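You operate a simulated robot arm through the tools that you are given. There is no shell and no other tool.

You are at the controls of a simulated robot arm. One attempt, no reset.

TASK
Pull the relief ring till the tank gauge falls under 6 bar.
Fine: compressor off and main valve shut first; pull from above, clear of the vent slots; then valve open and compressor running again.

The check looks at the end state, three seconds after you hand in, the way a careful person would. Anything else that was tipped, shoved, dropped, spilled or broken makes it a failure.

THE ROBOT
A 7-joint arm with a two-finger parallel gripper, fixed in place. Base frame: the origin is at the foot of the arm, x ahead of it, y to its left, z up. Units: m, degrees, N and s.
Its first joint turns from -132.0 to 132.0 degrees. Payload 3.91 kg.
The TCP is the grasp point between the finger pads, 0.03 m short of the fingertips. In the tool frame z runs along the fingers and y along their closing line. The gripper opens to 0.11 m. The fingers are 0.02 m wide and 0.01 m thick; the gripper's body (0.048 by 0.112 m) begins 0.055 m behind the TCP.
Orientation is that of the tool frame in the base frame, as [roll, pitch, yaw] about the fixed x, y, z axes, in that order (R = Rz(yaw) Ry(pitch) Rx(roll)). With the fingers straight down and closing along the base's y, the tool's x points along the base's -x, its y along +y and its z along -z.

THE INTERFACE
- The arm moves only by the tool servo_tool. Its argument "plan" is one flat list of numbers, 7 for each row, row after row: the shift along the tool's x, y, z in mm, then the turn, a rotation vector about the tool's x, y, z in degrees, then the opening, from 0 (shut) to 1 (fully open). In form: [x, y, z, wx, wy, wz, fingers, x, y, z, wx, wy, wz, fingers, ...]. A call has 1 to 20 rows; each row is the pose to reach, as a shift and turn from the pose commanded when the call began, along the tool's axes at that moment. Rows are played at 5 a second. More than 0.05 m and 8.6 degrees between two rows, or a gripper value outside its range, and nothing of the call is played. Where a pose cannot be reached the arm comes as near as it can. A force on the tool above 50 N (or 10 N above the force at the start of the call, whichever is more), or a blocked arm, ends the call early, and 0.2 s more pass. The fingers move at their own pace (about 0.108 m/s each) and stop on an object; they squeeze with about 34 N. The grip force told is the motor's: it shows also when the fingers shut on nothing. Time passes only in rows, and 0.2 s behind the last, so rows that repeat a pose let the fingers close. It gives the time, the measured TCP pose, the force on the tool (base axes), the opening and the grip force at its end, in the units of the frame above (readings bear some noise), with the torque about the TCP (base axes, N m) and any sound that the robot's microphone picked up.
- Cameras (640 x 400 px; columns grow to the right, rows downward): "scene" is fixed at [0.0504, 0.6493, 1.685]; the picture's right is [-0.36, -0.93, 0.00], its down [-0.83, 0.33, -0.44] and it looks along [0.41, -0.16, -0.90] (base axes); focal length 214 px, centre (320, 200). "wrist" rides on the gripper at [0.072, 0.017, -0.103] in the tool frame; the picture's right is [-0.23, 0.97, 0.00], its down [-0.76, -0.18, -0.62] and it looks along [-0.61, -0.14, 0.78] (tool axes); focal length 222 px, centre (320, 200). There is no depth. A picture from a camera that has moved, and an enlarged one, comes with that camera's place and axes in the base frame and with its lens.
- get_image(camera): a new picture of that camera. It takes no simulated time.
- zoom(camera, box): a new picture of the part [left, top, right, bottom] of that camera's present view, enlarged. It takes no simulated time.
- hand_in(): hands the job in; it is judged then, once.

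Places have to be worked out from the pictures, the camera data and where the tool is seen. Open the gripper and draw the arm clear of the work before you hand the job in, unless the task says otherwise.

The tools are called as a command line: name --argument value ..., lists and objects as JSON in quotes. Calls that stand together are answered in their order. servo_tool: Moves the arm, as the interface text tells. Its arguments: {"type":"object","properties":{"plan":{"type":"array","items":{"type":"number"}}},"required":["plan"]} The other tools are called the same way: get_image (camera) takes a picture; zoom (camera, box) takes an enlarged picture of a part of a camera's view; hand_in () hands the job in.

At the start:

```text
clock: 0.0
eef_pos: [0.4424, 0.4484, 1.3488]
tool_rot: [-179.9, 0.0, 180.0]
contact_force: [0.7, 0.6, 0.2]
torque: [0.0, 0.04, 0.02]
width: 0.1099
grasp_force: 0.0
```

scene: 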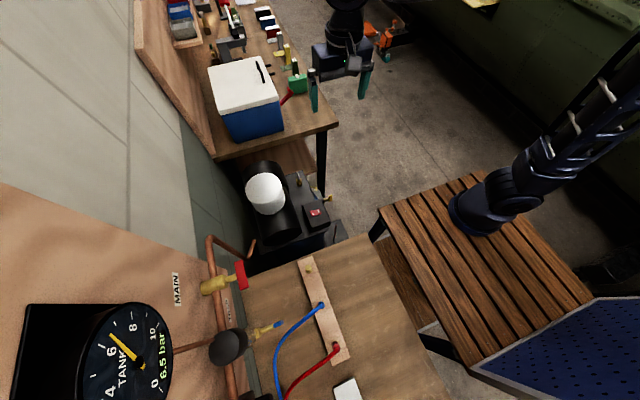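
wrist: 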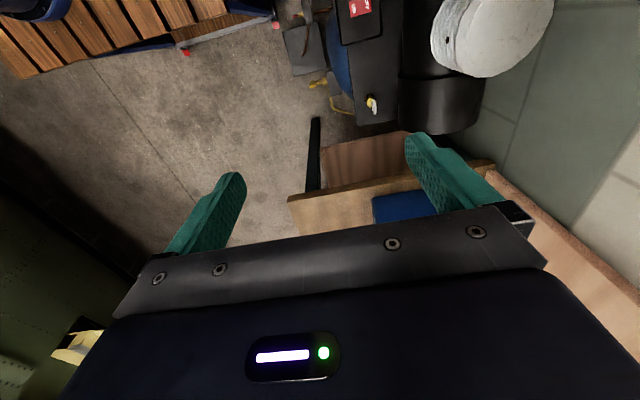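

The scene shows a compressor, a copper pipe with a red main valve handle, a tank gauge at about 6.5 bar. I'll look closer at several parts before moving.

zoom --camera "scene" --box '[220, 140, 380, 260]'

zoom --camera "scene" --box '[140, 220, 380, 400]'

zoom --camera "scene" --box '[0, 280, 200, 400]'

zoom --camera "wrist" --box '[260, 0, 580, 220]'

```text
3.33 times, centred on (300, 200) of scene
camera zoom: at [0.0504, 0.6493, 1.685], right [-0.36, -0.93, 0.0], down [-0.83, 0.33, -0.44], along [0.41, -0.16, -0.9], focal length 715 px, centre (387, 200)
```

zoom: 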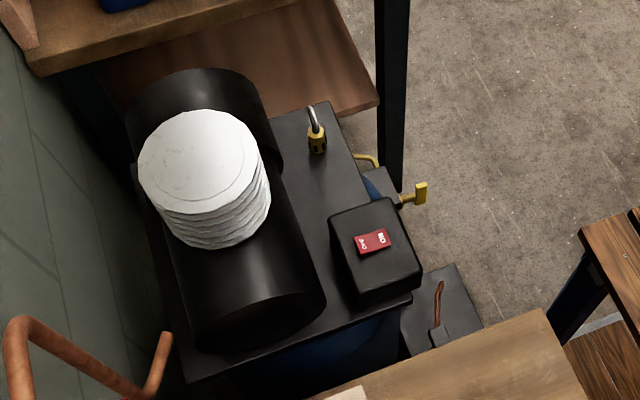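

```text
2.22 times, centred on (260, 310) of scene
camera zoom: at [0.0504, 0.6493, 1.685], right [-0.36, -0.93, 0.0], down [-0.83, 0.33, -0.44], along [0.41, -0.16, -0.9], focal length 477 px, centre (453, -44)
```

zoom: 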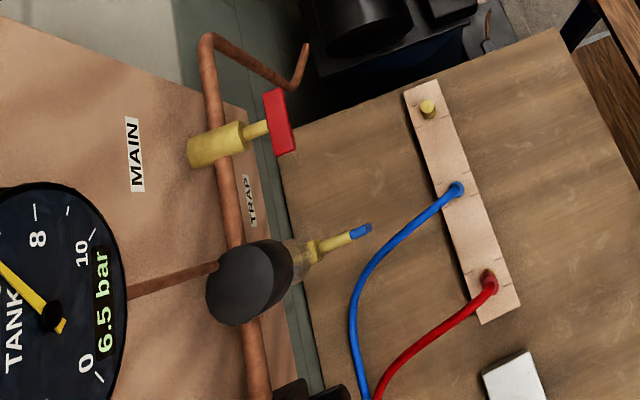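

```text
3.20 times, centred on (100, 340) of scene
camera zoom: at [0.0504, 0.6493, 1.685], right [-0.36, -0.93, 0.0], down [-0.83, 0.33, -0.44], along [0.41, -0.16, -0.9], focal length 686 px, centre (1024, -248)
```

zoom: 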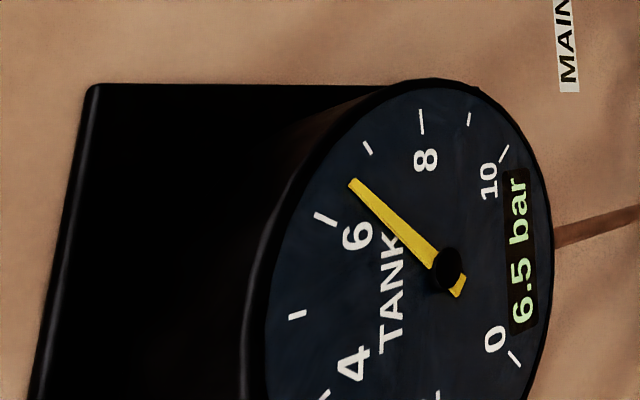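

```text
1.82 times, centred on (420, 110) of wrist
camera zoom: at [0.3722, 0.4659, 1.4514], right [0.23, 0.97, 0.0], down [0.76, -0.18, 0.62], along [0.61, -0.14, -0.78], focal length 404 px, centre (138, 364)
```

zoom: 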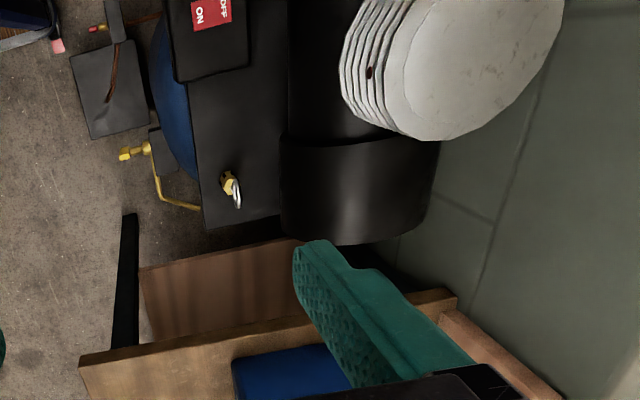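

The relief ring triangulates to about (0.555, 0.554, 0.90) from the two pictures. I'll zoom in tighter on the ring, the switch box and the main valve to understand their shape.

zoom --camera "scene" --box '[280, 155, 344, 195]'

zoom --camera "scene" --box '[290, 190, 354, 230]'

zoom --camera "scene" --box '[160, 230, 288, 310]'

zoom --camera "wrist" --box '[330, 70, 426, 130]'

zoom --camera "wrist" --box '[280, 0, 440, 100]'

zoom --camera "scene" --box '[360, 60, 640, 235]'

```text
10.00 times, centred on (312, 175) of scene
camera zoom: at [0.0504, 0.6493, 1.685], right [-0.36, -0.93, 0.0], down [-0.83, 0.33, -0.44], along [0.41, -0.16, -0.9], focal length 2145 px, centre (400, 450)
```

zoom: 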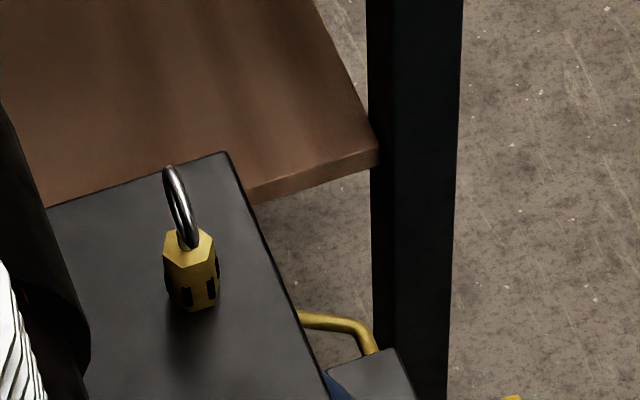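

```text
10.00 times, centred on (322, 210) of scene
camera zoom: at [0.0504, 0.6493, 1.685], right [-0.36, -0.93, 0.0], down [-0.83, 0.33, -0.44], along [0.41, -0.16, -0.9], focal length 2145 px, centre (300, 100)
```

zoom: 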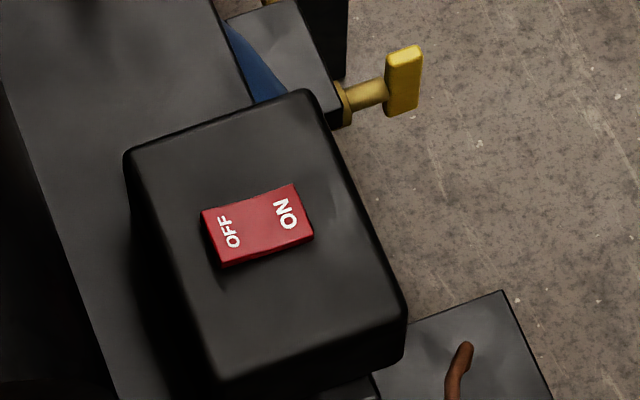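

```text
5.00 times, centred on (224, 270) of scene
camera zoom: at [0.0504, 0.6493, 1.685], right [-0.36, -0.93, 0.0], down [-0.83, 0.33, -0.44], along [0.41, -0.16, -0.9], focal length 1072 px, centre (800, -150)
```

zoom: 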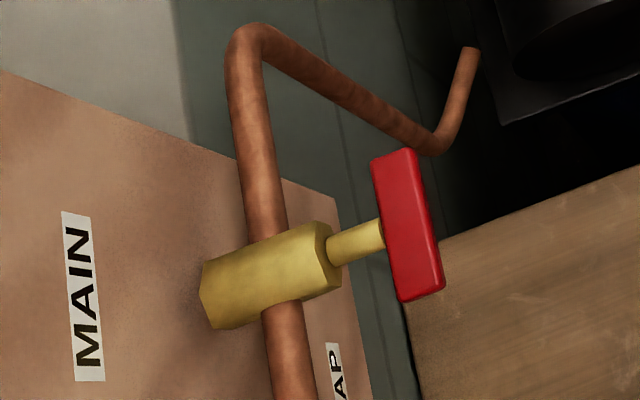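

```text
6.67 times, centred on (378, 100) of wrist
camera zoom: at [0.3722, 0.4659, 1.4514], right [0.23, 0.97, 0.0], down [0.76, -0.18, 0.62], along [0.61, -0.14, -0.78], focal length 1481 px, centre (-67, 867)
```

zoom: 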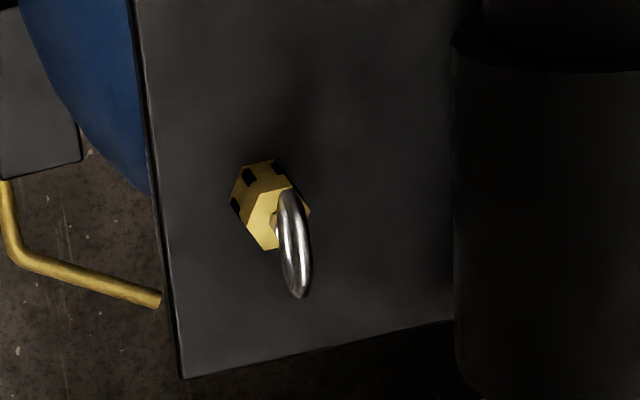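

```text
4.00 times, centred on (360, 50) of wrist
camera zoom: at [0.3722, 0.4659, 1.4514], right [0.23, 0.97, 0.0], down [0.76, -0.18, 0.62], along [0.61, -0.14, -0.78], focal length 888 px, centre (160, 800)
```

zoom: 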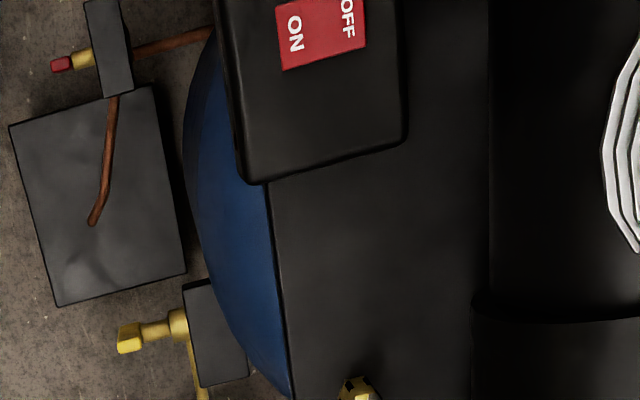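

```text
2.29 times, centred on (500, 148) of scene
camera zoom: at [0.0504, 0.6493, 1.685], right [-0.36, -0.93, 0.0], down [-0.83, 0.33, -0.44], along [0.41, -0.16, -0.9], focal length 490 px, centre (-91, 320)
```

zoom: 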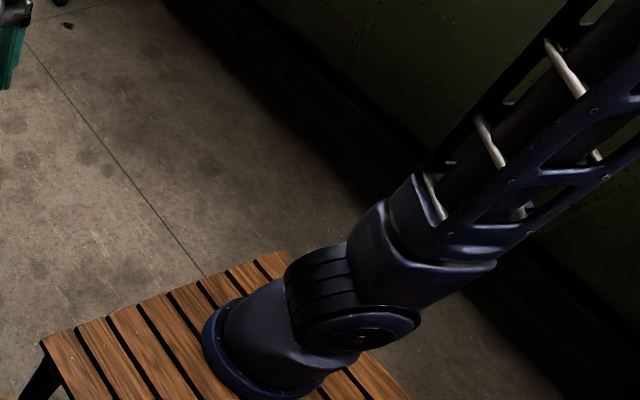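

The rocker sits near (0.366, 0.53–0.556, 0.905) with ON toward -y and OFF toward +y. The ring centre is about (0.55, 0.555, 0.908), and the white filter top near (0.43, 0.69, 1.10). I'll move over the switch box, turning the tool -90° so the gripper body stays narrow toward the filter, and look from there.

servo_tool --plan '[5, 6, 15, 0, 0, -6, 1, 10, 13, 30, 0, 0, -12, 1, 15, 19, 45, 0, 0, -18, 1, 20, 26, 60, 0, 0, -24, 1, 25, 32, 75, 0, 0, -30, 1, 30, 38, 90, 0, 0, -36, 1, 35, 45, 105, 0, 0, -42, 1, 40, 51, 120, 0, 0, -48, 1, 45, 58, 135, 0, 0, -54, 1, 50, 64, 150, 0, 0, -60, 1, 55, 70, 165, 0, 0, -66, 1, 60, 77, 180, 0, 0, -72, 1, 66, 84, 195, 0, 0, -78, 1, 71, 90, 210, 0, 0, -84, 1, 76, 96, 225, 0, 0, -90, 1, 76, 96, 225, 0, 0, -90, 1]'

get_image --camera "wrist"

get_image --camera "scene"

```text
clock: 3.4
eef_pos: [0.3663, 0.5463, 1.1259]
tool_rot: [179.9, 0.0, -90.0]
contact_force: [0.0, 0.6, -0.5]
torque: [0.01, -0.04, 0.0]
width: 0.1102
grasp_force: 0.1
```

```text
taken
camera wrist: at [0.3502, 0.4734, 1.2278], right [-0.97, 0.23, 0.0], down [0.18, 0.76, 0.62], along [0.14, 0.61, -0.78], focal length 222 px, centre (320, 200)
```

wrist: 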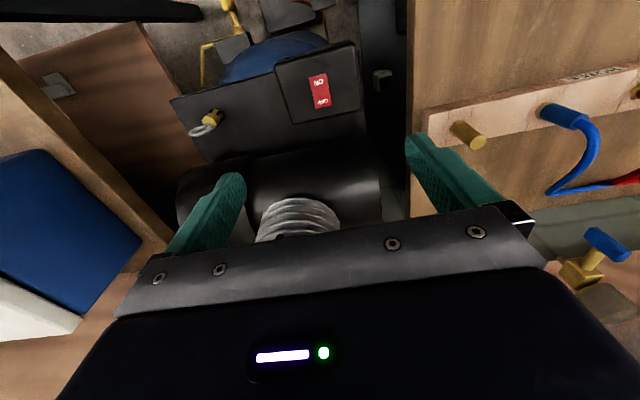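

```text
taken
```

scene: 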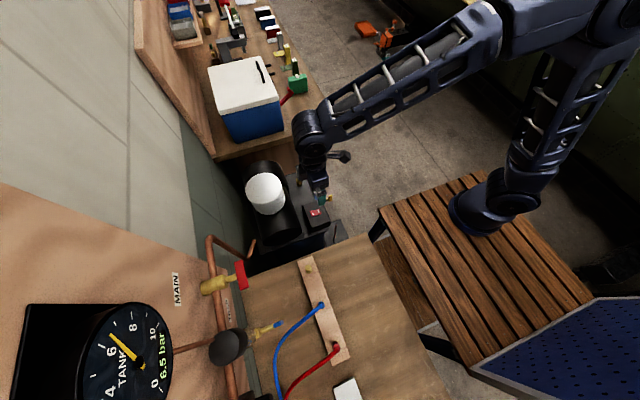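

The move matched the command and the switch, ring and manifold are visible. I'll zoom on the switch, ring and cylinder to refine their positions.

zoom --camera "wrist" --box '[270, 40, 366, 130]'

zoom --camera "wrist" --box '[170, 80, 298, 160]'

zoom --camera "scene" --box '[230, 140, 358, 230]'

zoom --camera "scene" --box '[360, 100, 640, 275]'

```text
4.44 times, centred on (318, 85) of wrist
camera zoom: at [0.3502, 0.4734, 1.2278], right [-0.97, 0.23, 0.0], down [0.18, 0.76, 0.62], along [0.14, 0.61, -0.78], focal length 987 px, centre (329, 711)
```

zoom: 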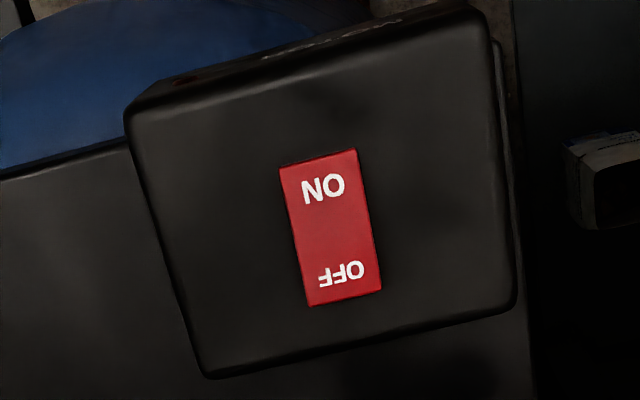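

```text
5.00 times, centred on (234, 120) of wrist
camera zoom: at [0.3502, 0.4734, 1.2278], right [-0.97, 0.23, 0.0], down [0.18, 0.76, 0.62], along [0.14, 0.61, -0.78], focal length 1111 px, centre (750, 600)
```

zoom: 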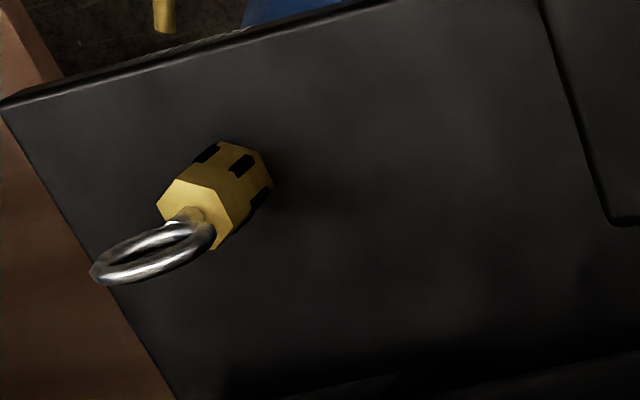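

```text
4.44 times, centred on (294, 185) of scene
camera zoom: at [0.0504, 0.6493, 1.685], right [-0.36, -0.93, 0.0], down [-0.83, 0.33, -0.44], along [0.41, -0.16, -0.9], focal length 953 px, centre (436, 267)
```

zoom: 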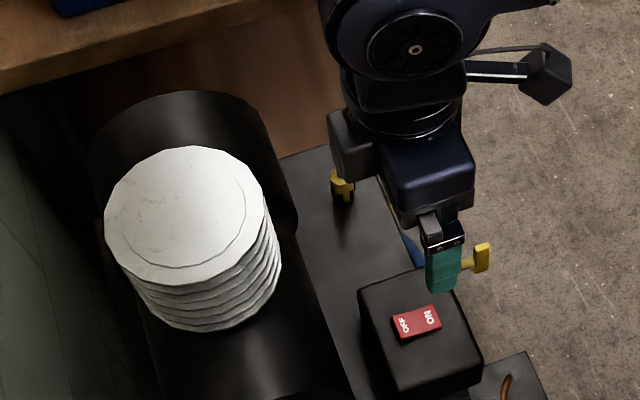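

```text
2.29 times, centred on (500, 188) of scene
camera zoom: at [0.0504, 0.6493, 1.685], right [-0.36, -0.93, 0.0], down [-0.83, 0.33, -0.44], along [0.41, -0.16, -0.9], focal length 490 px, centre (-91, 229)
```

zoom: 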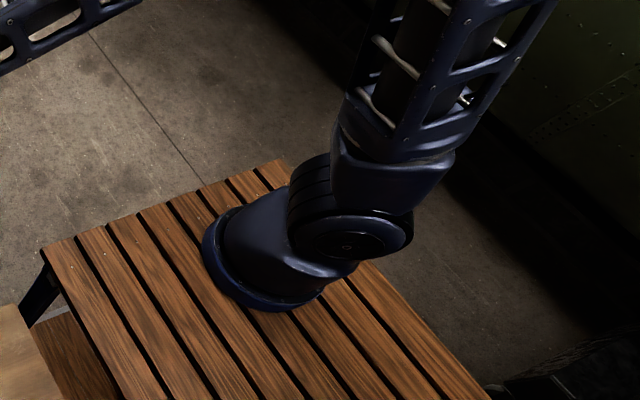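

The rocker centre works out to (0.366, 0.544, 0.901), with its OFF end at y≈0.564. I'll shut the fingers and come down to about 30 mm above the OFF half.

servo_tool --plan '[-5, 0, 30, 0, 0, 0, 0, -10, 0, 65, 0, 0, 0, 0, -14.5, 0, 100, 0, 0, 0, 0, -14.5, 0, 135, 0, 0, 0, 0, -14.5, 0, 165, 0, 0, 0, 0, -14.5, 0, 165, 0, 0, 0, 0]'

get_image --camera "wrist"

zoom --camera "scene" --box '[270, 160, 366, 230]'

```text
clock: 4.8
eef_pos: [0.3671, 0.559, 0.962]
tool_rot: [180.0, 0.0, -90.0]
contact_force: [0.7, -0.3, -0.3]
torque: [-0.03, 0.0, 0.0]
width: 0.0001
grasp_force: 34.2
```

```text
taken
camera wrist: at [0.3509, 0.4858, 1.0644], right [-0.97, 0.23, 0.0], down [0.18, 0.76, 0.62], along [0.14, 0.61, -0.78], focal length 222 px, centre (320, 200)
```

wrist: 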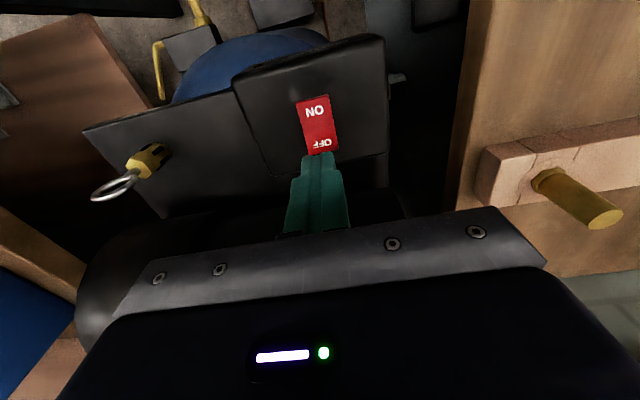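

```text
5.71 times, centred on (318, 195) of scene
camera zoom: at [0.0504, 0.6493, 1.685], right [-0.36, -0.93, 0.0], down [-0.83, 0.33, -0.44], along [0.41, -0.16, -0.9], focal length 1226 px, centre (331, 229)
```

zoom: 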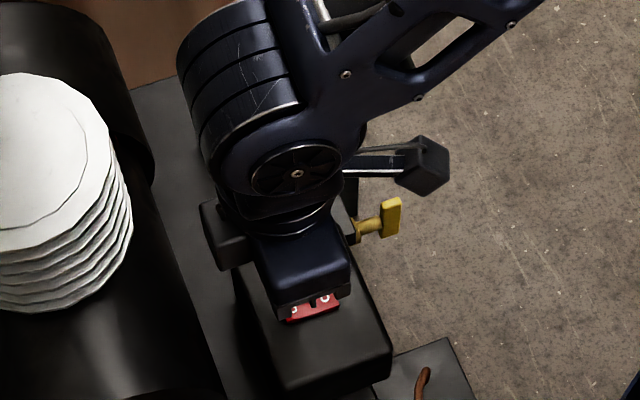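

Tips are at about z 0.932, over the OFF half of the rocker. I'll press down in small steps and watch force and sound.

servo_tool --plan '[0, 0, 12, 0, 0, 0, 0, 0, 0, 20, 0, 0, 0, 0, 0, 0, 24, 0, 0, 0, 0, 0, 0, 27, 0, 0, 0, 0, 0, 0, 30, 0, 0, 0, 0, 0, 0, 32, 0, 0, 0, 0]'

get_image --camera "wrist"

```text
clock: 6.1
eef_pos: [0.3684, 0.5602, 0.9328]
tool_rot: [-179.8, 0.2, -90.0]
contact_force: [-1.0, -1.5, 9.7]
torque: [-0.13, 0.02, 0.06]
width: 0.0
grasp_force: 33.6
heard: click
stopped in row 6: the force on the tool passed its limit at 59 N (the readings are from after the stop); the commanded pose is now the measured one
```

```text
taken
camera wrist: at [0.3518, 0.4872, 1.0354], right [-0.97, 0.23, 0.0], down [0.18, 0.76, 0.63], along [0.14, 0.61, -0.78], focal length 222 px, centre (320, 200)
```

wrist: 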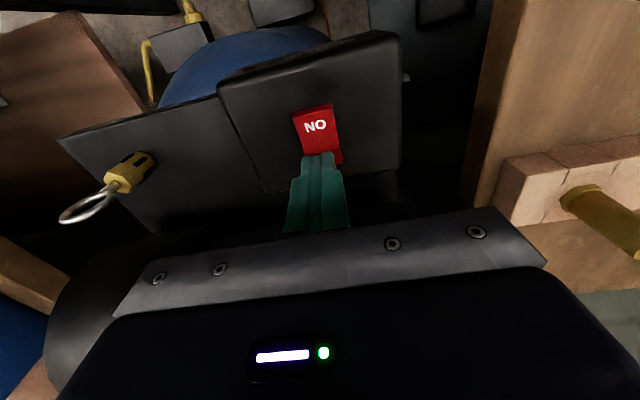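

A click was heard and the ON end now stands up. I'll lift straight off and check the rocker.

servo_tool --plan '[0, 0, -20, 0, 0, 0, 0, 0, 0, -50, 0, 0, 0, 0, 0, 0, -90, 0, 0, 0, 0, 0, 0, -130, 0, 0, 0, 0, 0, 0, -170, 0, 0, 0, 1, 0, 0, -200, 0, 0, 0, 1, 0, 0, -200, 0, 0, 0, 1]'

zoom --camera "wrist" --box '[270, 40, 366, 130]'

zoom --camera "scene" --box '[290, 190, 354, 230]'

get_image --camera "scene"

```text
clock: 7.7
eef_pos: [0.3658, 0.5578, 1.132]
tool_rot: [-179.9, 0.2, -90.0]
contact_force: [-0.3, -0.4, -0.1]
torque: [-0.01, 0.01, 0.01]
width: 0.1101
grasp_force: 0.1
```

```text
4.44 times, centred on (318, 85) of wrist
camera zoom: at [0.3494, 0.4853, 1.2338], right [-0.97, 0.23, 0.0], down [0.18, 0.76, 0.63], along [0.14, 0.61, -0.78], focal length 987 px, centre (329, 711)
```

zoom: 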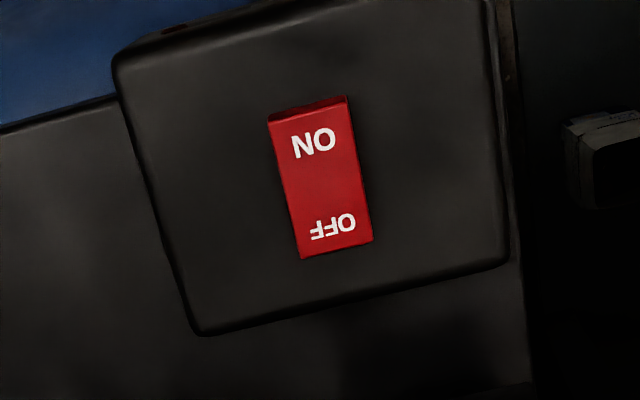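

```text
10.00 times, centred on (322, 210) of scene
camera zoom: at [0.0504, 0.6493, 1.685], right [-0.36, -0.93, 0.0], down [-0.83, 0.33, -0.44], along [0.41, -0.16, -0.9], focal length 2145 px, centre (300, 100)
```

zoom: 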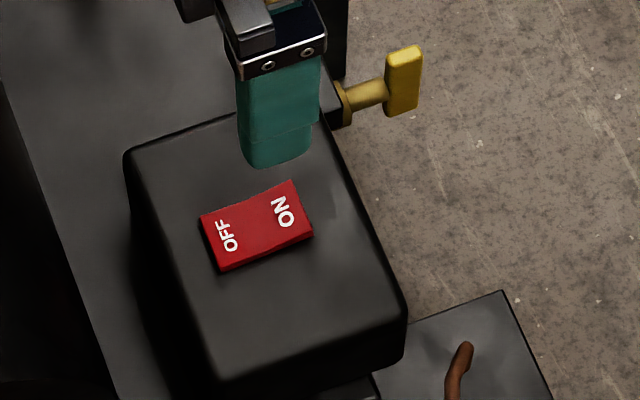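

```text
taken
```

scene: 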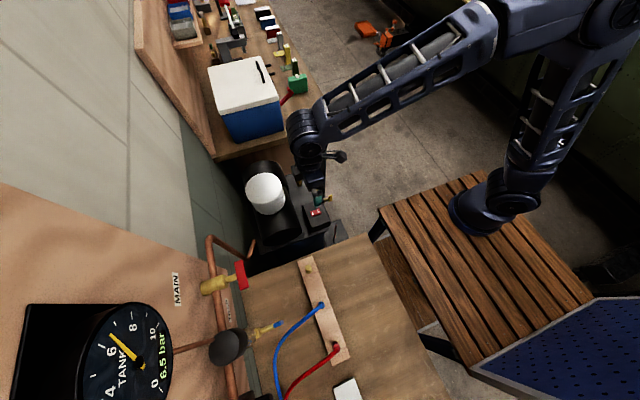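

The rocker is now clearly in OFF. Next I'll go up and over toward the MAIN valve so the wrist camera can look at its red handle.

servo_tool --plan '[0, 10, -40, 0, 0, 0, 1, 0, 25, -80, 0, 0, 0, 1, 0, 45, -120, 0, 0, 0, 1, -5, 75, -150, 0, 0, 0, 1, -15, 105, -170, 0, 0, 0, 1, -25, 135, -170, 0, 0, 0, 1, -40, 166, -170, 0, 0, 0, 1, -40, 166, -170, 0, 0, 0, 1]'

get_image --camera "wrist"

get_image --camera "scene"

```text
clock: 9.5
eef_pos: [0.2005, 0.596, 1.2997]
tool_rot: [-179.8, 0.3, -90.1]
contact_force: [0.7, -0.4, 0.4]
torque: [0.0, 0.01, 0.02]
width: 0.1097
grasp_force: 0.2
```

```text
taken
camera wrist: at [0.1843, 0.5244, 1.4018], right [-0.97, 0.23, 0.0], down [0.18, 0.76, 0.63], along [0.14, 0.61, -0.78], focal length 222 px, centre (320, 200)
```

wrist: 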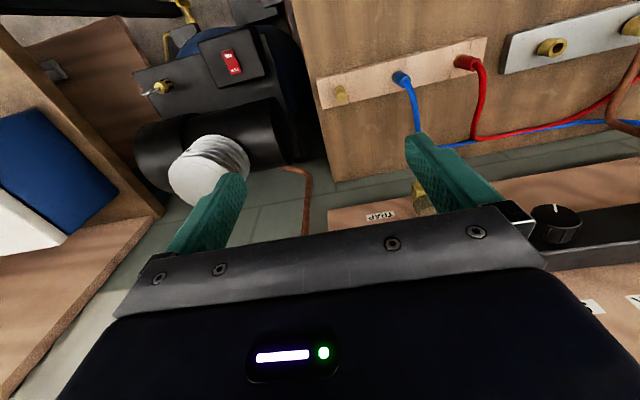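

```text
taken
```

scene: 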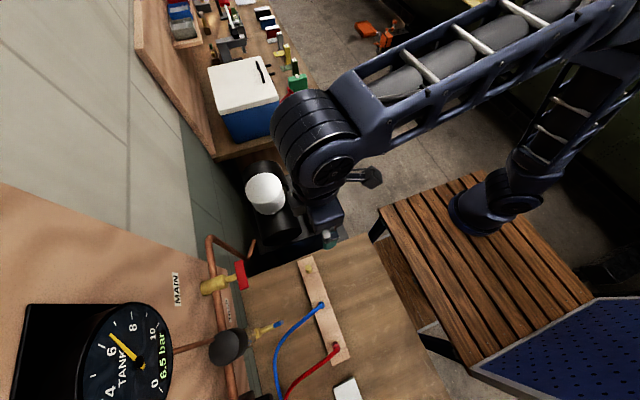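

The valve handle is hidden behind the palm in this view. I'll tilt the tool 37° toward the panel in place to bring it into the wrist picture.

servo_tool --plan '[0, 0, 0, 0, -7.5, 0, 1, 0, 0, 0, 0, -15, 0, 1, 0, 0, 0, 0, -22.5, 0, 1, 0, 0, 0, 0, -30, 0, 1, 0, 0, 0, 0, -37, 0, 1, 0, 0, 0, 0, -37, 0, 1]'

get_image --camera "wrist"

get_image --camera "scene"

```text
clock: 10.9
eef_pos: [0.2017, 0.5976, 1.3014]
tool_rot: [-179.8, 37.1, -89.9]
contact_force: [0.3, -0.7, -0.3]
torque: [0.03, 0.02, -0.01]
width: 0.1101
grasp_force: 0.1
```

```text
taken
camera wrist: at [0.1853, 0.4784, 1.3394], right [-0.97, 0.18, 0.13], down [0.18, 0.23, 0.96], along [0.14, 0.96, -0.25], focal length 222 px, centre (320, 200)
```

wrist: 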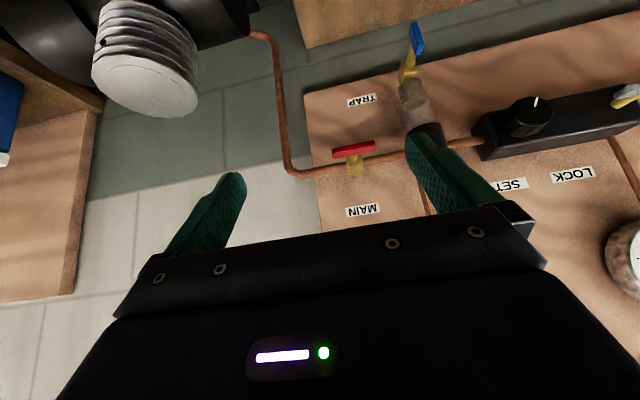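

```text
taken
```

scene: 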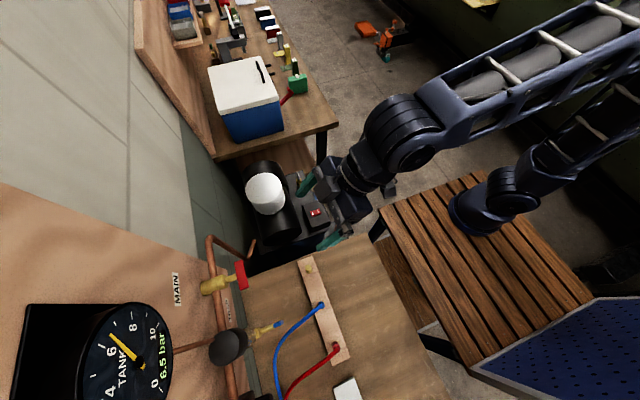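

Now the MAIN valve is visible (image is upside-down: image-down is up, image-left is +x). I'll zoom in to triangulate the handle.

zoom --camera "wrist" --box '[290, 110, 418, 190]'

zoom --camera "wrist" --box '[240, 10, 496, 190]'

zoom --camera "scene" --box '[190, 245, 262, 305]'

```text
5.00 times, centred on (354, 150) of wrist
camera zoom: at [0.1853, 0.4784, 1.3394], right [-0.97, 0.18, 0.13], down [0.18, 0.23, 0.96], along [0.14, 0.96, -0.25], focal length 1111 px, centre (150, 450)
```

zoom: 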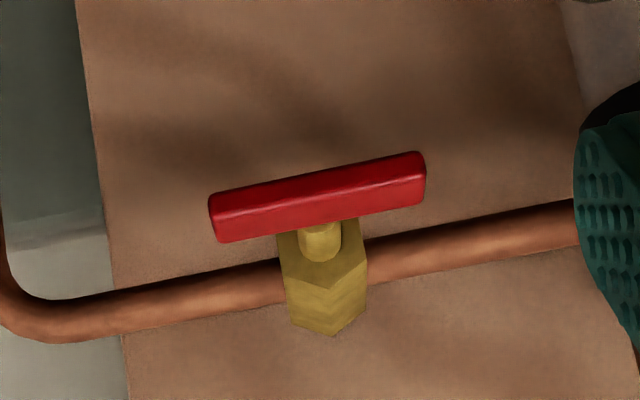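

```text
2.22 times, centred on (368, 100) of wrist
camera zoom: at [0.1853, 0.4784, 1.3394], right [-0.97, 0.18, 0.13], down [0.18, 0.23, 0.96], along [0.14, 0.96, -0.25], focal length 494 px, centre (213, 422)
```

zoom: 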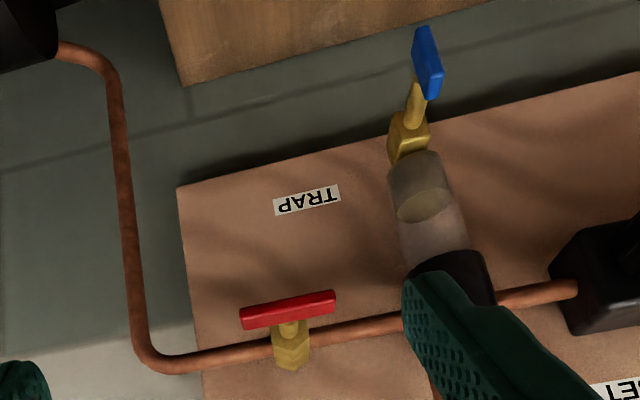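

```text
6.67 times, centred on (226, 275) of scene
camera zoom: at [0.0504, 0.6493, 1.685], right [-0.36, -0.93, 0.0], down [-0.83, 0.33, -0.44], along [0.41, -0.16, -0.9], focal length 1430 px, centre (947, -300)
```

zoom: 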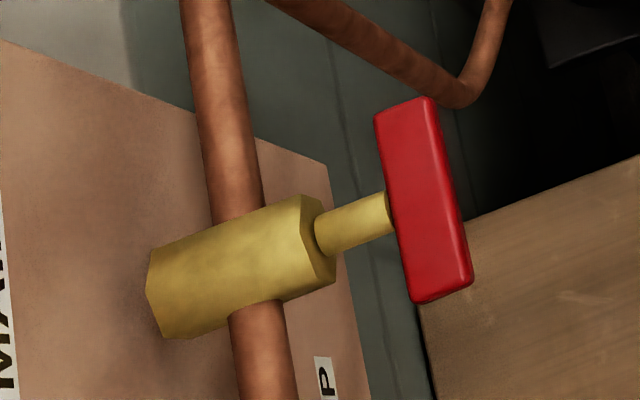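

The handle is a T-bar about 65 mm long along x (parallel to the pipe, open), centred near (0.170, 0.788, 1.187), its front at y≈0.78. I'll bring the tool horizontal pointing at the panel (+y), first tilting the remaining 53°.

servo_tool --plan '[0, 0, 0, 0, -7.6, 0, 1, 0, 0, 0, 0, -15.2, 0, 1, 0, 0, 0, 0, -22.8, 0, 1, 0, 0, 0, 0, -30.4, 0, 1, 0, 0, 0, 0, -38, 0, 1, 0, 0, 0, 0, -45.5, 0, 1, 0, 0, 0, 0, -53, 0, 1, 0, 0, 0, 0, -53, 0, 1]'

get_image --camera "wrist"

get_image --camera "scene"

```text
clock: 12.9
eef_pos: [0.4978, 0.5064, 1.2936]
tool_rot: [164.1, 87.7, -131.0]
contact_force: [-0.3, 0.5, -0.4]
torque: [0.0, 0.02, 0.02]
width: 0.1102
grasp_force: 0.0
out of reach, approached as far as the arm can: row 4, 5, 6, 7, 8
stopped in row 8: the arm was blocked; the commanded pose is now the measured one
```

```text
taken
camera wrist: at [0.4381, 0.4171, 1.2257], right [-0.88, 0.42, 0.24], down [-0.08, -0.62, 0.78], along [0.48, 0.67, 0.57], focal length 222 px, centre (320, 200)
```

wrist: 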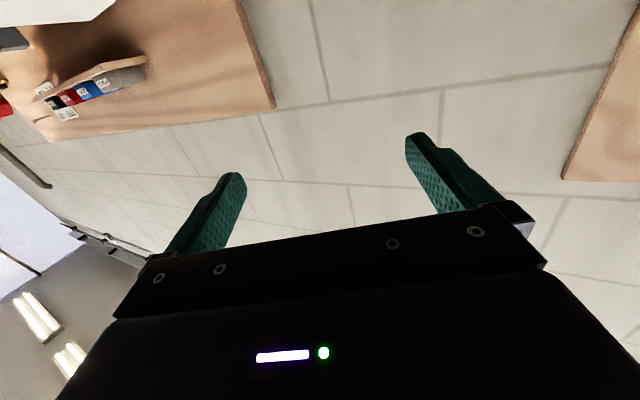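

```text
taken
```

scene: 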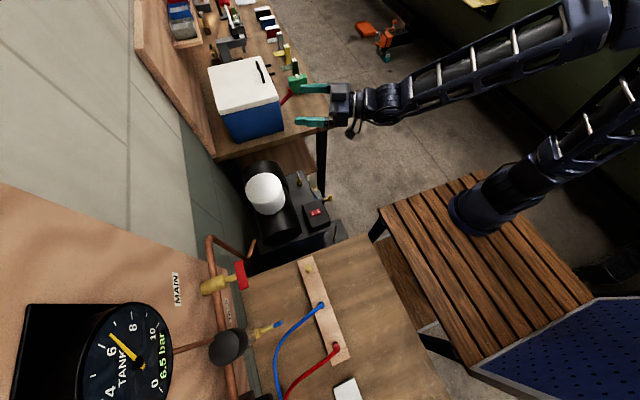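

The IK couldn't reach horizontal that close in (radius too small) and drifted to (0.50, 0.51, 1.29), free of any contact, with the tool now horizontal pointing azimuth ~65°. From here, farther from the base axis, horizontal works, so I'll swing to (0.30, 0.68, 1.29) while turning the tool to point +y.

servo_tool --plan '[0, 32, 9, -3.1, -0.3, 0, 1, 0, 63, 18, -6.3, -0.6, 0, 1, 0, 95, 28, -9.4, -0.8, 0, 1, 0, 127, 37, -12.6, -1.1, 0, 1, 0, 158, 46, -15.7, -1.4, 0, 1, 0, 190, 55, -18.8, -1.6, 0, 1, 0, 221, 64, -22, -1.9, 0, 1, 0, 253, 73.5, -25.1, -2.2, 0, 1, 0, 253, 73.5, -25.1, -2.2, 0, 1]'

get_image --camera "wrist"

get_image --camera "scene"

```text
clock: 14.9
eef_pos: [0.3028, 0.6779, 1.294]
tool_rot: [67.5, 88.9, 157.5]
contact_force: [0.0, 0.5, 0.3]
torque: [-0.02, 0.04, 0.02]
width: 0.11
grasp_force: 0.1
```

```text
taken
camera wrist: at [0.2857, 0.5751, 1.2214], right [-0.97, 0.0, 0.24], down [0.19, -0.63, 0.75], along [0.15, 0.78, 0.61], focal length 222 px, centre (320, 200)
```

wrist: 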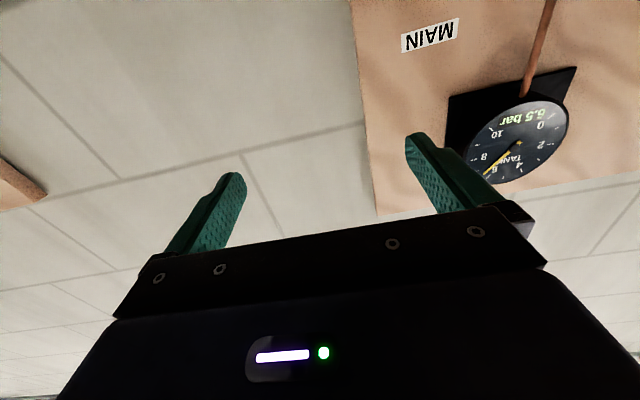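

```text
taken
```

scene: 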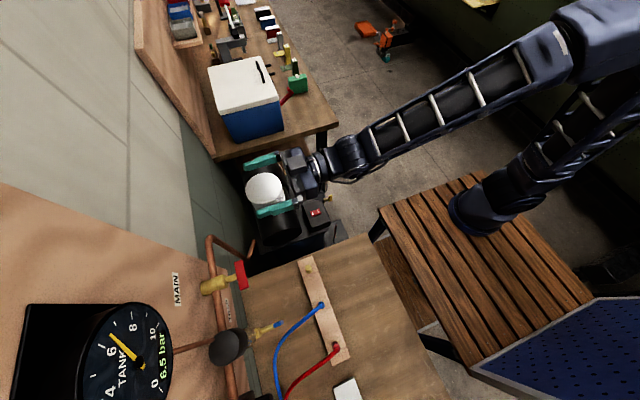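

The tool is horizontal pointing at the panel at (0.303, 0.678, 1.294). I'll now roll it -90° about its own axis so the fingers close vertically, camera on the +x side.

servo_tool --plan '[0, 0, 0, 0, 0, -8.2, 1, 0, 0, 0, 0, 0, -16.4, 1, 0, 0, 0, 0, 0, -24.6, 1, 0, 0, 0, 0, 0, -32.8, 1, 0, 0, 0, 0, 0, -41, 1, 0, 0, 0, 0, 0, -49.2, 1, 0, 0, 0, 0, 0, -57.4, 1, 0, 0, 0, 0, 0, -65.6, 1, 0, 0, 0, 0, 0, -73.8, 1, 0, 0, 0, 0, 0, -82, 1, 0, 0, 0, 0, 0, -90, 1, 0, 0, 0, 0, 0, -90, 1]'

get_image --camera "wrist"

```text
clock: 17.5
eef_pos: [0.3007, 0.6799, 1.2951]
tool_rot: [-89.7, 0.8, -0.1]
contact_force: [-0.8, -0.2, -0.6]
torque: [0.03, -0.02, 0.0]
width: 0.1097
grasp_force: 0.2
out of reach, approached as far as the arm can: row 6, 7, 8
```

```text
taken
camera wrist: at [0.3736, 0.5766, 1.2764], right [-0.24, 0.01, -0.97], down [-0.76, -0.62, 0.19], along [-0.6, 0.78, 0.16], focal length 222 px, centre (320, 200)
```

wrist: 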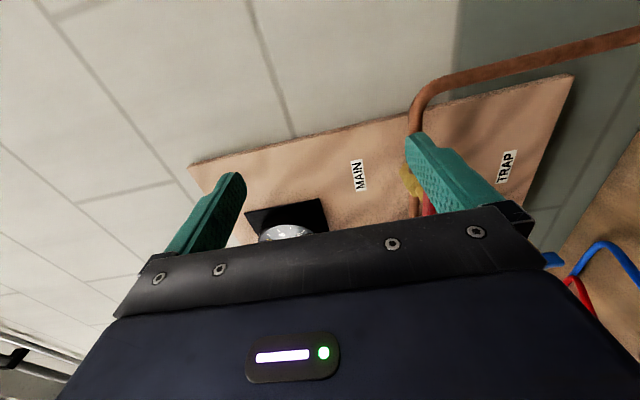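

Orientation is now tool x=+x, closing vertical, pointing +y. I'll move to a standoff in front of the handle at about (0.17, 0.70, 1.19) and look.

servo_tool --plan '[-30, 25, 5, 0, 0, 0, 1, -65, 52, 10, 0, 0, 0, 1, -100, 80, 15, 0, 0, 0, 1, -131.5, 104.5, 20, 0, 0, 0, 1, -131.5, 104.5, 20, 0, 0, 0, 1]'

get_image --camera "wrist"

get_image --camera "scene"

```text
clock: 18.9
eef_pos: [0.1714, 0.6658, 1.3142]
tool_rot: [-85.3, 6.2, -2.6]
contact_force: [0.2, -0.9, 0.4]
torque: [0.0, -0.01, -0.01]
width: 0.1099
grasp_force: 0.0
out of reach, approached as far as the arm can: row 2, 3, 4, 5
stopped in row 5: the arm was blocked; the commanded pose is now the measured one
```

```text
taken
camera wrist: at [0.2367, 0.5609, 1.2806], right [-0.33, 0.09, -0.94], down [-0.77, -0.6, 0.21], along [-0.55, 0.79, 0.27], focal length 222 px, centre (320, 200)
```

wrist: 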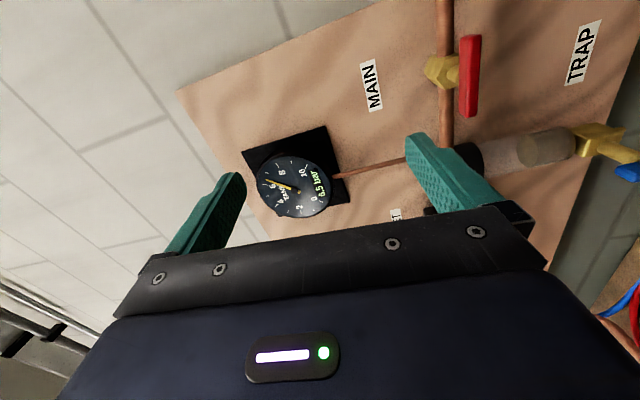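

```text
taken
```

scene: 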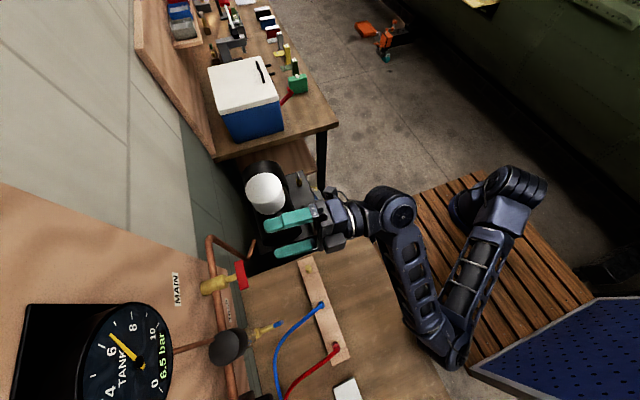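

The arm's elbow flipped to the low -x side and this configuration can't get down there. Nothing was touched; I'll retrace to the previous pose at (0.30, 0.68, 1.29) before restoring a better arm posture.

servo_tool --plan '[33, 2, 5, -1.1, -0.6, -1.3, 1, 65, 4, 10, -2.2, -1.2, -2.7, 1, 98, 6, 14, -3.3, -1.9, -4, 1, 131, 8.5, 19, -4.4, -2.5, -5.4, 1, 131, 8.5, 19, -4.4, -2.5, -5.4, 1]'

get_image --camera "scene"

```text
clock: 20.1
eef_pos: [0.3029, 0.6824, 1.2894]
tool_rot: [-90.1, 0.3, -0.5]
contact_force: [-0.4, 0.8, 0.3]
torque: [0.02, 0.0, 0.04]
width: 0.1099
grasp_force: 0.0
```

```text
taken
```

scene: 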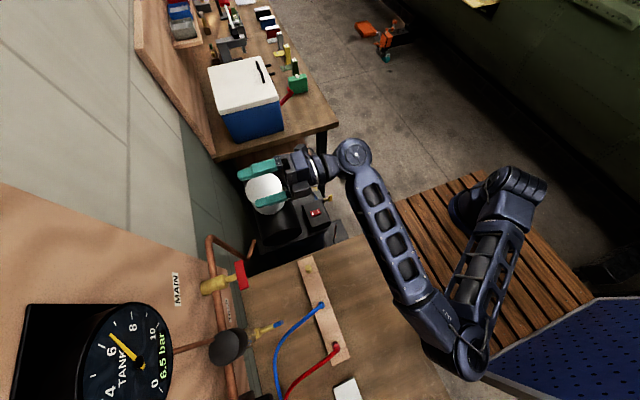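

I'll roll back +90° to the neutral roll and see whether the elbow comes back up.

servo_tool --plan '[0, 0, 0, 0, 0, 8.2, 1, 0, 0, 0, 0, 0, 16.4, 1, 0, 0, 0, 0, 0, 24.6, 1, 0, 0, 0, 0, 0, 32.8, 1, 0, 0, 0, 0, 0, 41, 1, 0, 0, 0, 0, 0, 49.2, 1, 0, 0, 0, 0, 0, 57.4, 1, 0, 0, 0, 0, 0, 65.6, 1, 0, 0, 0, 0, 0, 73.8, 1, 0, 0, 0, 0, 0, 82, 1, 0, 0, 0, 0, 0, 90, 1, 0, 0, 0, 0, 0, 90, 1]'

get_image --camera "scene"

```text
clock: 22.7
eef_pos: [0.3003, 0.6844, 1.2896]
tool_rot: [100.8, 89.5, -169.6]
contact_force: [0.1, -0.3, -0.1]
torque: [0.01, -0.01, 0.01]
width: 0.1101
grasp_force: 0.1
```

```text
taken
```

scene: 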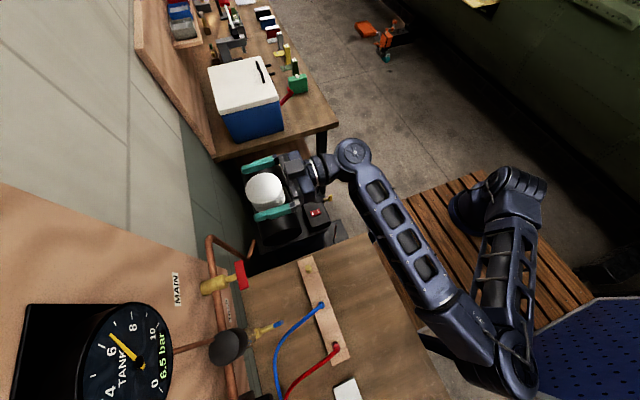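

The elbow remains on the -x side. I'll zoom to see how close the elbow is to the blue perforated board before moving on.

zoom --camera "scene" --box '[400, 240, 640, 400]'

zoom --camera "scene" --box '[220, 130, 420, 250]'

```text
2.50 times, centred on (520, 320) of scene
camera zoom: at [0.0504, 0.6493, 1.685], right [-0.36, -0.93, 0.0], down [-0.83, 0.33, -0.44], along [0.41, -0.16, -0.9], focal length 536 px, centre (-180, -100)
```

zoom: 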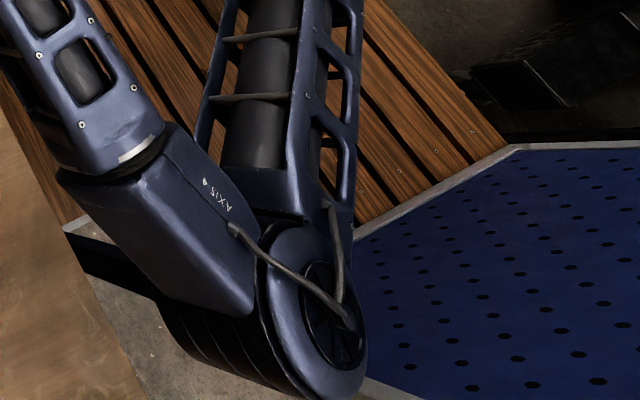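

```text
3.20 times, centred on (320, 190) of scene
camera zoom: at [0.0504, 0.6493, 1.685], right [-0.36, -0.93, 0.0], down [-0.83, 0.33, -0.44], along [0.41, -0.16, -0.9], focal length 686 px, centre (320, 232)
```

zoom: 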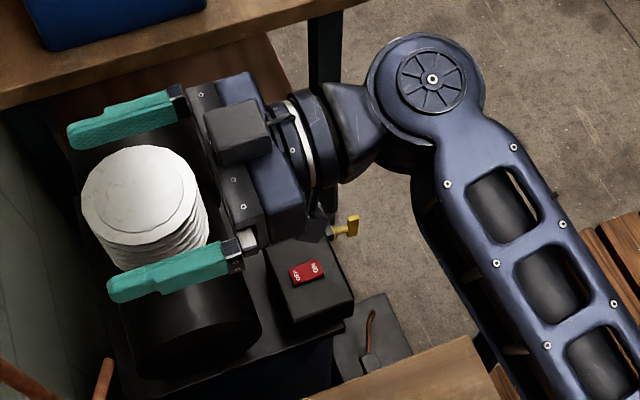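

The elbow is well above the board, nothing touched. I'll fold the tool back to pointing down while retreating to about (0.40, 0.50, 1.35), and see which way the elbow settles.

servo_tool --plan '[-5, -8, -8, 0, 7.5, 0, 1, -10, -16, -18, 0, 15, 0, 1, -15, -25, -32, 0, 22.5, 0, 1, -20, -33, -47, 0, 30, 0, 1, -25, -42, -62, 0, 37.5, 0, 1, -30, -50, -78, 0, 45, 0, 1, -35, -58, -95, 0, 52.5, 0, 1, -40, -67, -112, 0, 60, 0, 1, -45, -75, -129, 0, 67.5, 0, 1, -50, -83, -146, 0, 75, 0, 1, -55, -92, -163, 0, 82.5, 0, 1, -60, -100, -180, 0, 90, 0, 1, -60, -100, -180, 0, 90, 0, 1]'

get_image --camera "scene"

```text
clock: 25.5
eef_pos: [0.3989, 0.5029, 1.3482]
tool_rot: [179.6, -0.1, -90.5]
contact_force: [1.1, 0.5, -0.1]
torque: [-0.02, 0.03, -0.02]
width: 0.1097
grasp_force: 0.0
```

```text
taken
```

scene: 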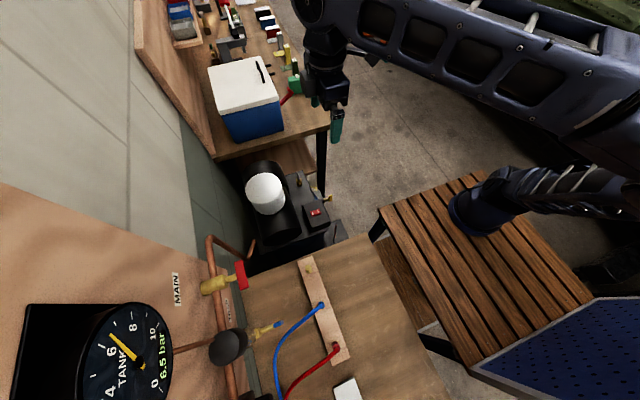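

Elbow is back up. Now I'll go to a standoff in front of the handle at about (0.22, 0.70, 1.28) with the tool tilted 60° toward the panel (comfortably inside reach), fingers shut to use as a pusher.

servo_tool --plan '[-20, 30, 3, 0, 0, 0, 1, -40, 60, 6, 0, 0, 0, 1, -60, 90, 9, 0, 0, 0, 1, -80, 120, 12, 0, 0, 0, 1, -100, 150, 15, 0, 0, 0, 1, -117, 179, 18, 0, 0, 0, 1, -127, 179, 24, 0, -7.5, 0, 0.6, -137, 179, 30, 0, -15, 0, 0.3, -147, 179, 36, 0, -22.5, 0, 0, -157, 179, 42, 0, -30, 0, 0, -167, 179, 48, 0, -37.5, 0, 0, -177, 179, 54, 0, -45, 0, 0, -187, 179, 61, 0, -52.5, 0, 0, -197, 179, 68, 0, -60, 0, 0, -197, 179, 68, 0, -60, 0, 0]'

get_image --camera "wrist"

get_image --camera "scene"

```text
clock: 28.7
eef_pos: [0.2247, 0.7003, 1.2812]
tool_rot: [179.3, 60.0, -91.3]
contact_force: [1.3, -0.8, 1.0]
torque: [-0.01, 0.06, 0.1]
width: 0.0001
grasp_force: 33.7
```

```text
taken
camera wrist: at [0.2071, 0.5746, 1.2692], right [-0.97, 0.12, 0.2], down [0.18, -0.16, 0.97], along [0.15, 0.98, 0.13], focal length 222 px, centre (320, 200)
```

wrist: 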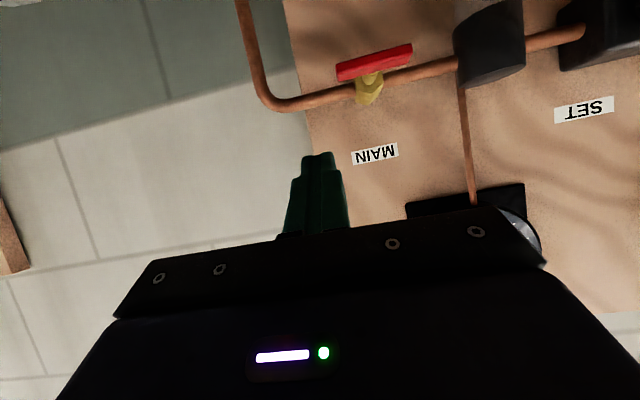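

```text
taken
```

scene: 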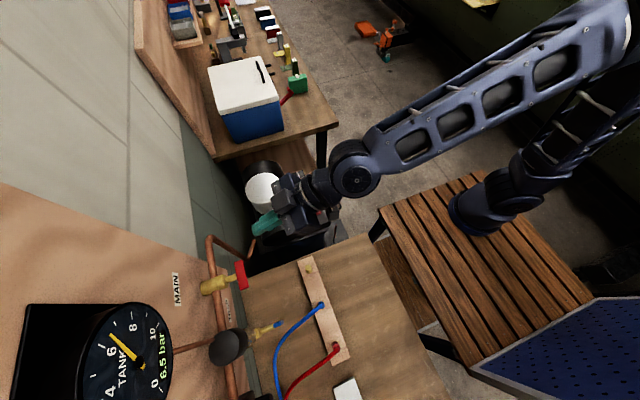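

Pose reached cleanly with tilt 60° and the elbow in its good posture. I'll zoom in on the handle from here to refine its position.

zoom --camera "wrist" --box '[300, 20, 460, 120]'

zoom --camera "scene" --box '[190, 200, 310, 300]'

```text
4.00 times, centred on (380, 70) of wrist
camera zoom: at [0.2071, 0.5746, 1.2692], right [-0.97, 0.12, 0.2], down [0.18, -0.16, 0.97], along [0.15, 0.98, 0.13], focal length 888 px, centre (80, 720)
```

zoom: 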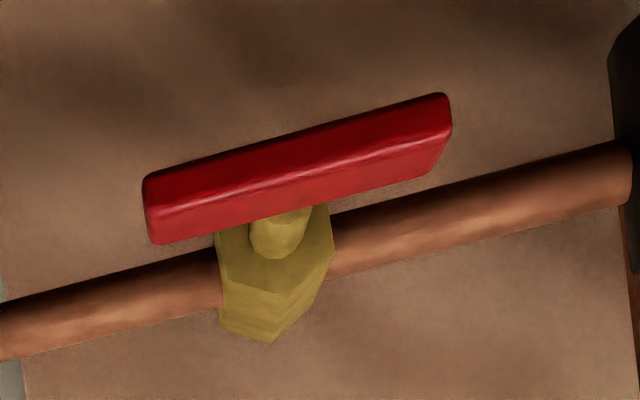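

```text
4.00 times, centred on (250, 250) of scene
camera zoom: at [0.0504, 0.6493, 1.685], right [-0.36, -0.93, 0.0], down [-0.83, 0.33, -0.44], along [0.41, -0.16, -0.9], focal length 858 px, centre (600, 0)
```

zoom: 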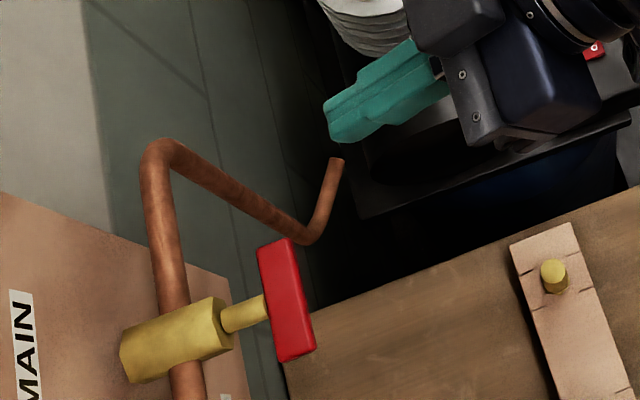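

Handle confirmed: bar centre about (0.170, 0.788, 1.185), 65 mm long in x, ~8 mm thick, pivoting about y. I'll move the shut fingertips to about 20 mm above its +x end first.

servo_tool --plan '[2, 8, 20, 0, 0, 0, 0, 4, 15, 42, 0, 0, 0, 0, 6, 22, 64, 0, 0, 0, 0, 7.9, 25.7, 83.9, 0, 0, 0, 0, 7.9, 25.7, 83.9, 0, 0, 0, 0]'

get_image --camera "wrist"

zoom --camera "scene" --box '[190, 220, 310, 300]'

```text
clock: 29.9
eef_pos: [0.1971, 0.7718, 1.2316]
tool_rot: [179.3, 59.8, -91.1]
contact_force: [0.5, -0.5, 0.3]
torque: [0.01, 0.03, -0.02]
width: 0.0
grasp_force: 34.5
```

```text
taken
camera wrist: at [0.1789, 0.6456, 1.2201], right [-0.97, 0.12, 0.2], down [0.18, -0.16, 0.97], along [0.15, 0.98, 0.13], focal length 222 px, centre (320, 200)
```

wrist: 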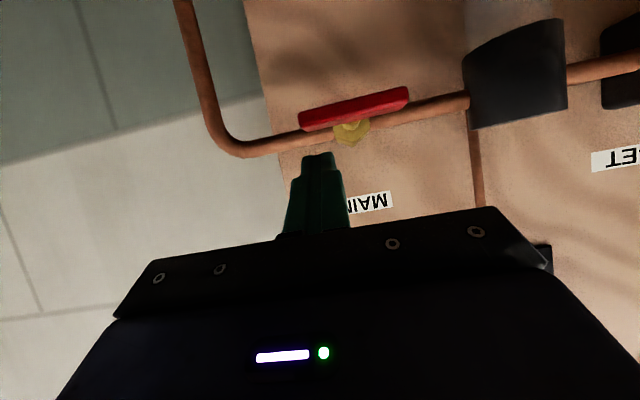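

```text
5.00 times, centred on (250, 260) of scene
camera zoom: at [0.0504, 0.6493, 1.685], right [-0.36, -0.93, 0.0], down [-0.83, 0.33, -0.44], along [0.41, -0.16, -0.9], focal length 1072 px, centre (670, -100)
```

zoom: 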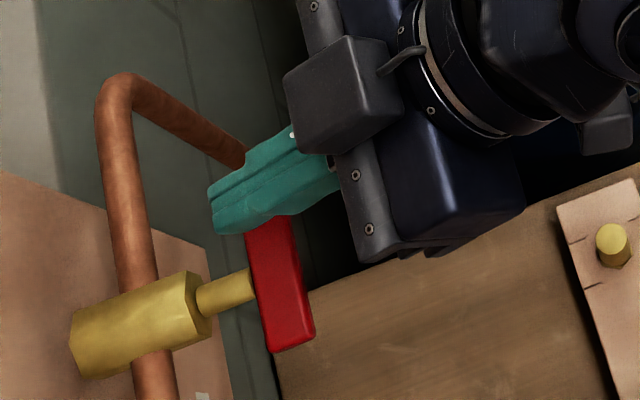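

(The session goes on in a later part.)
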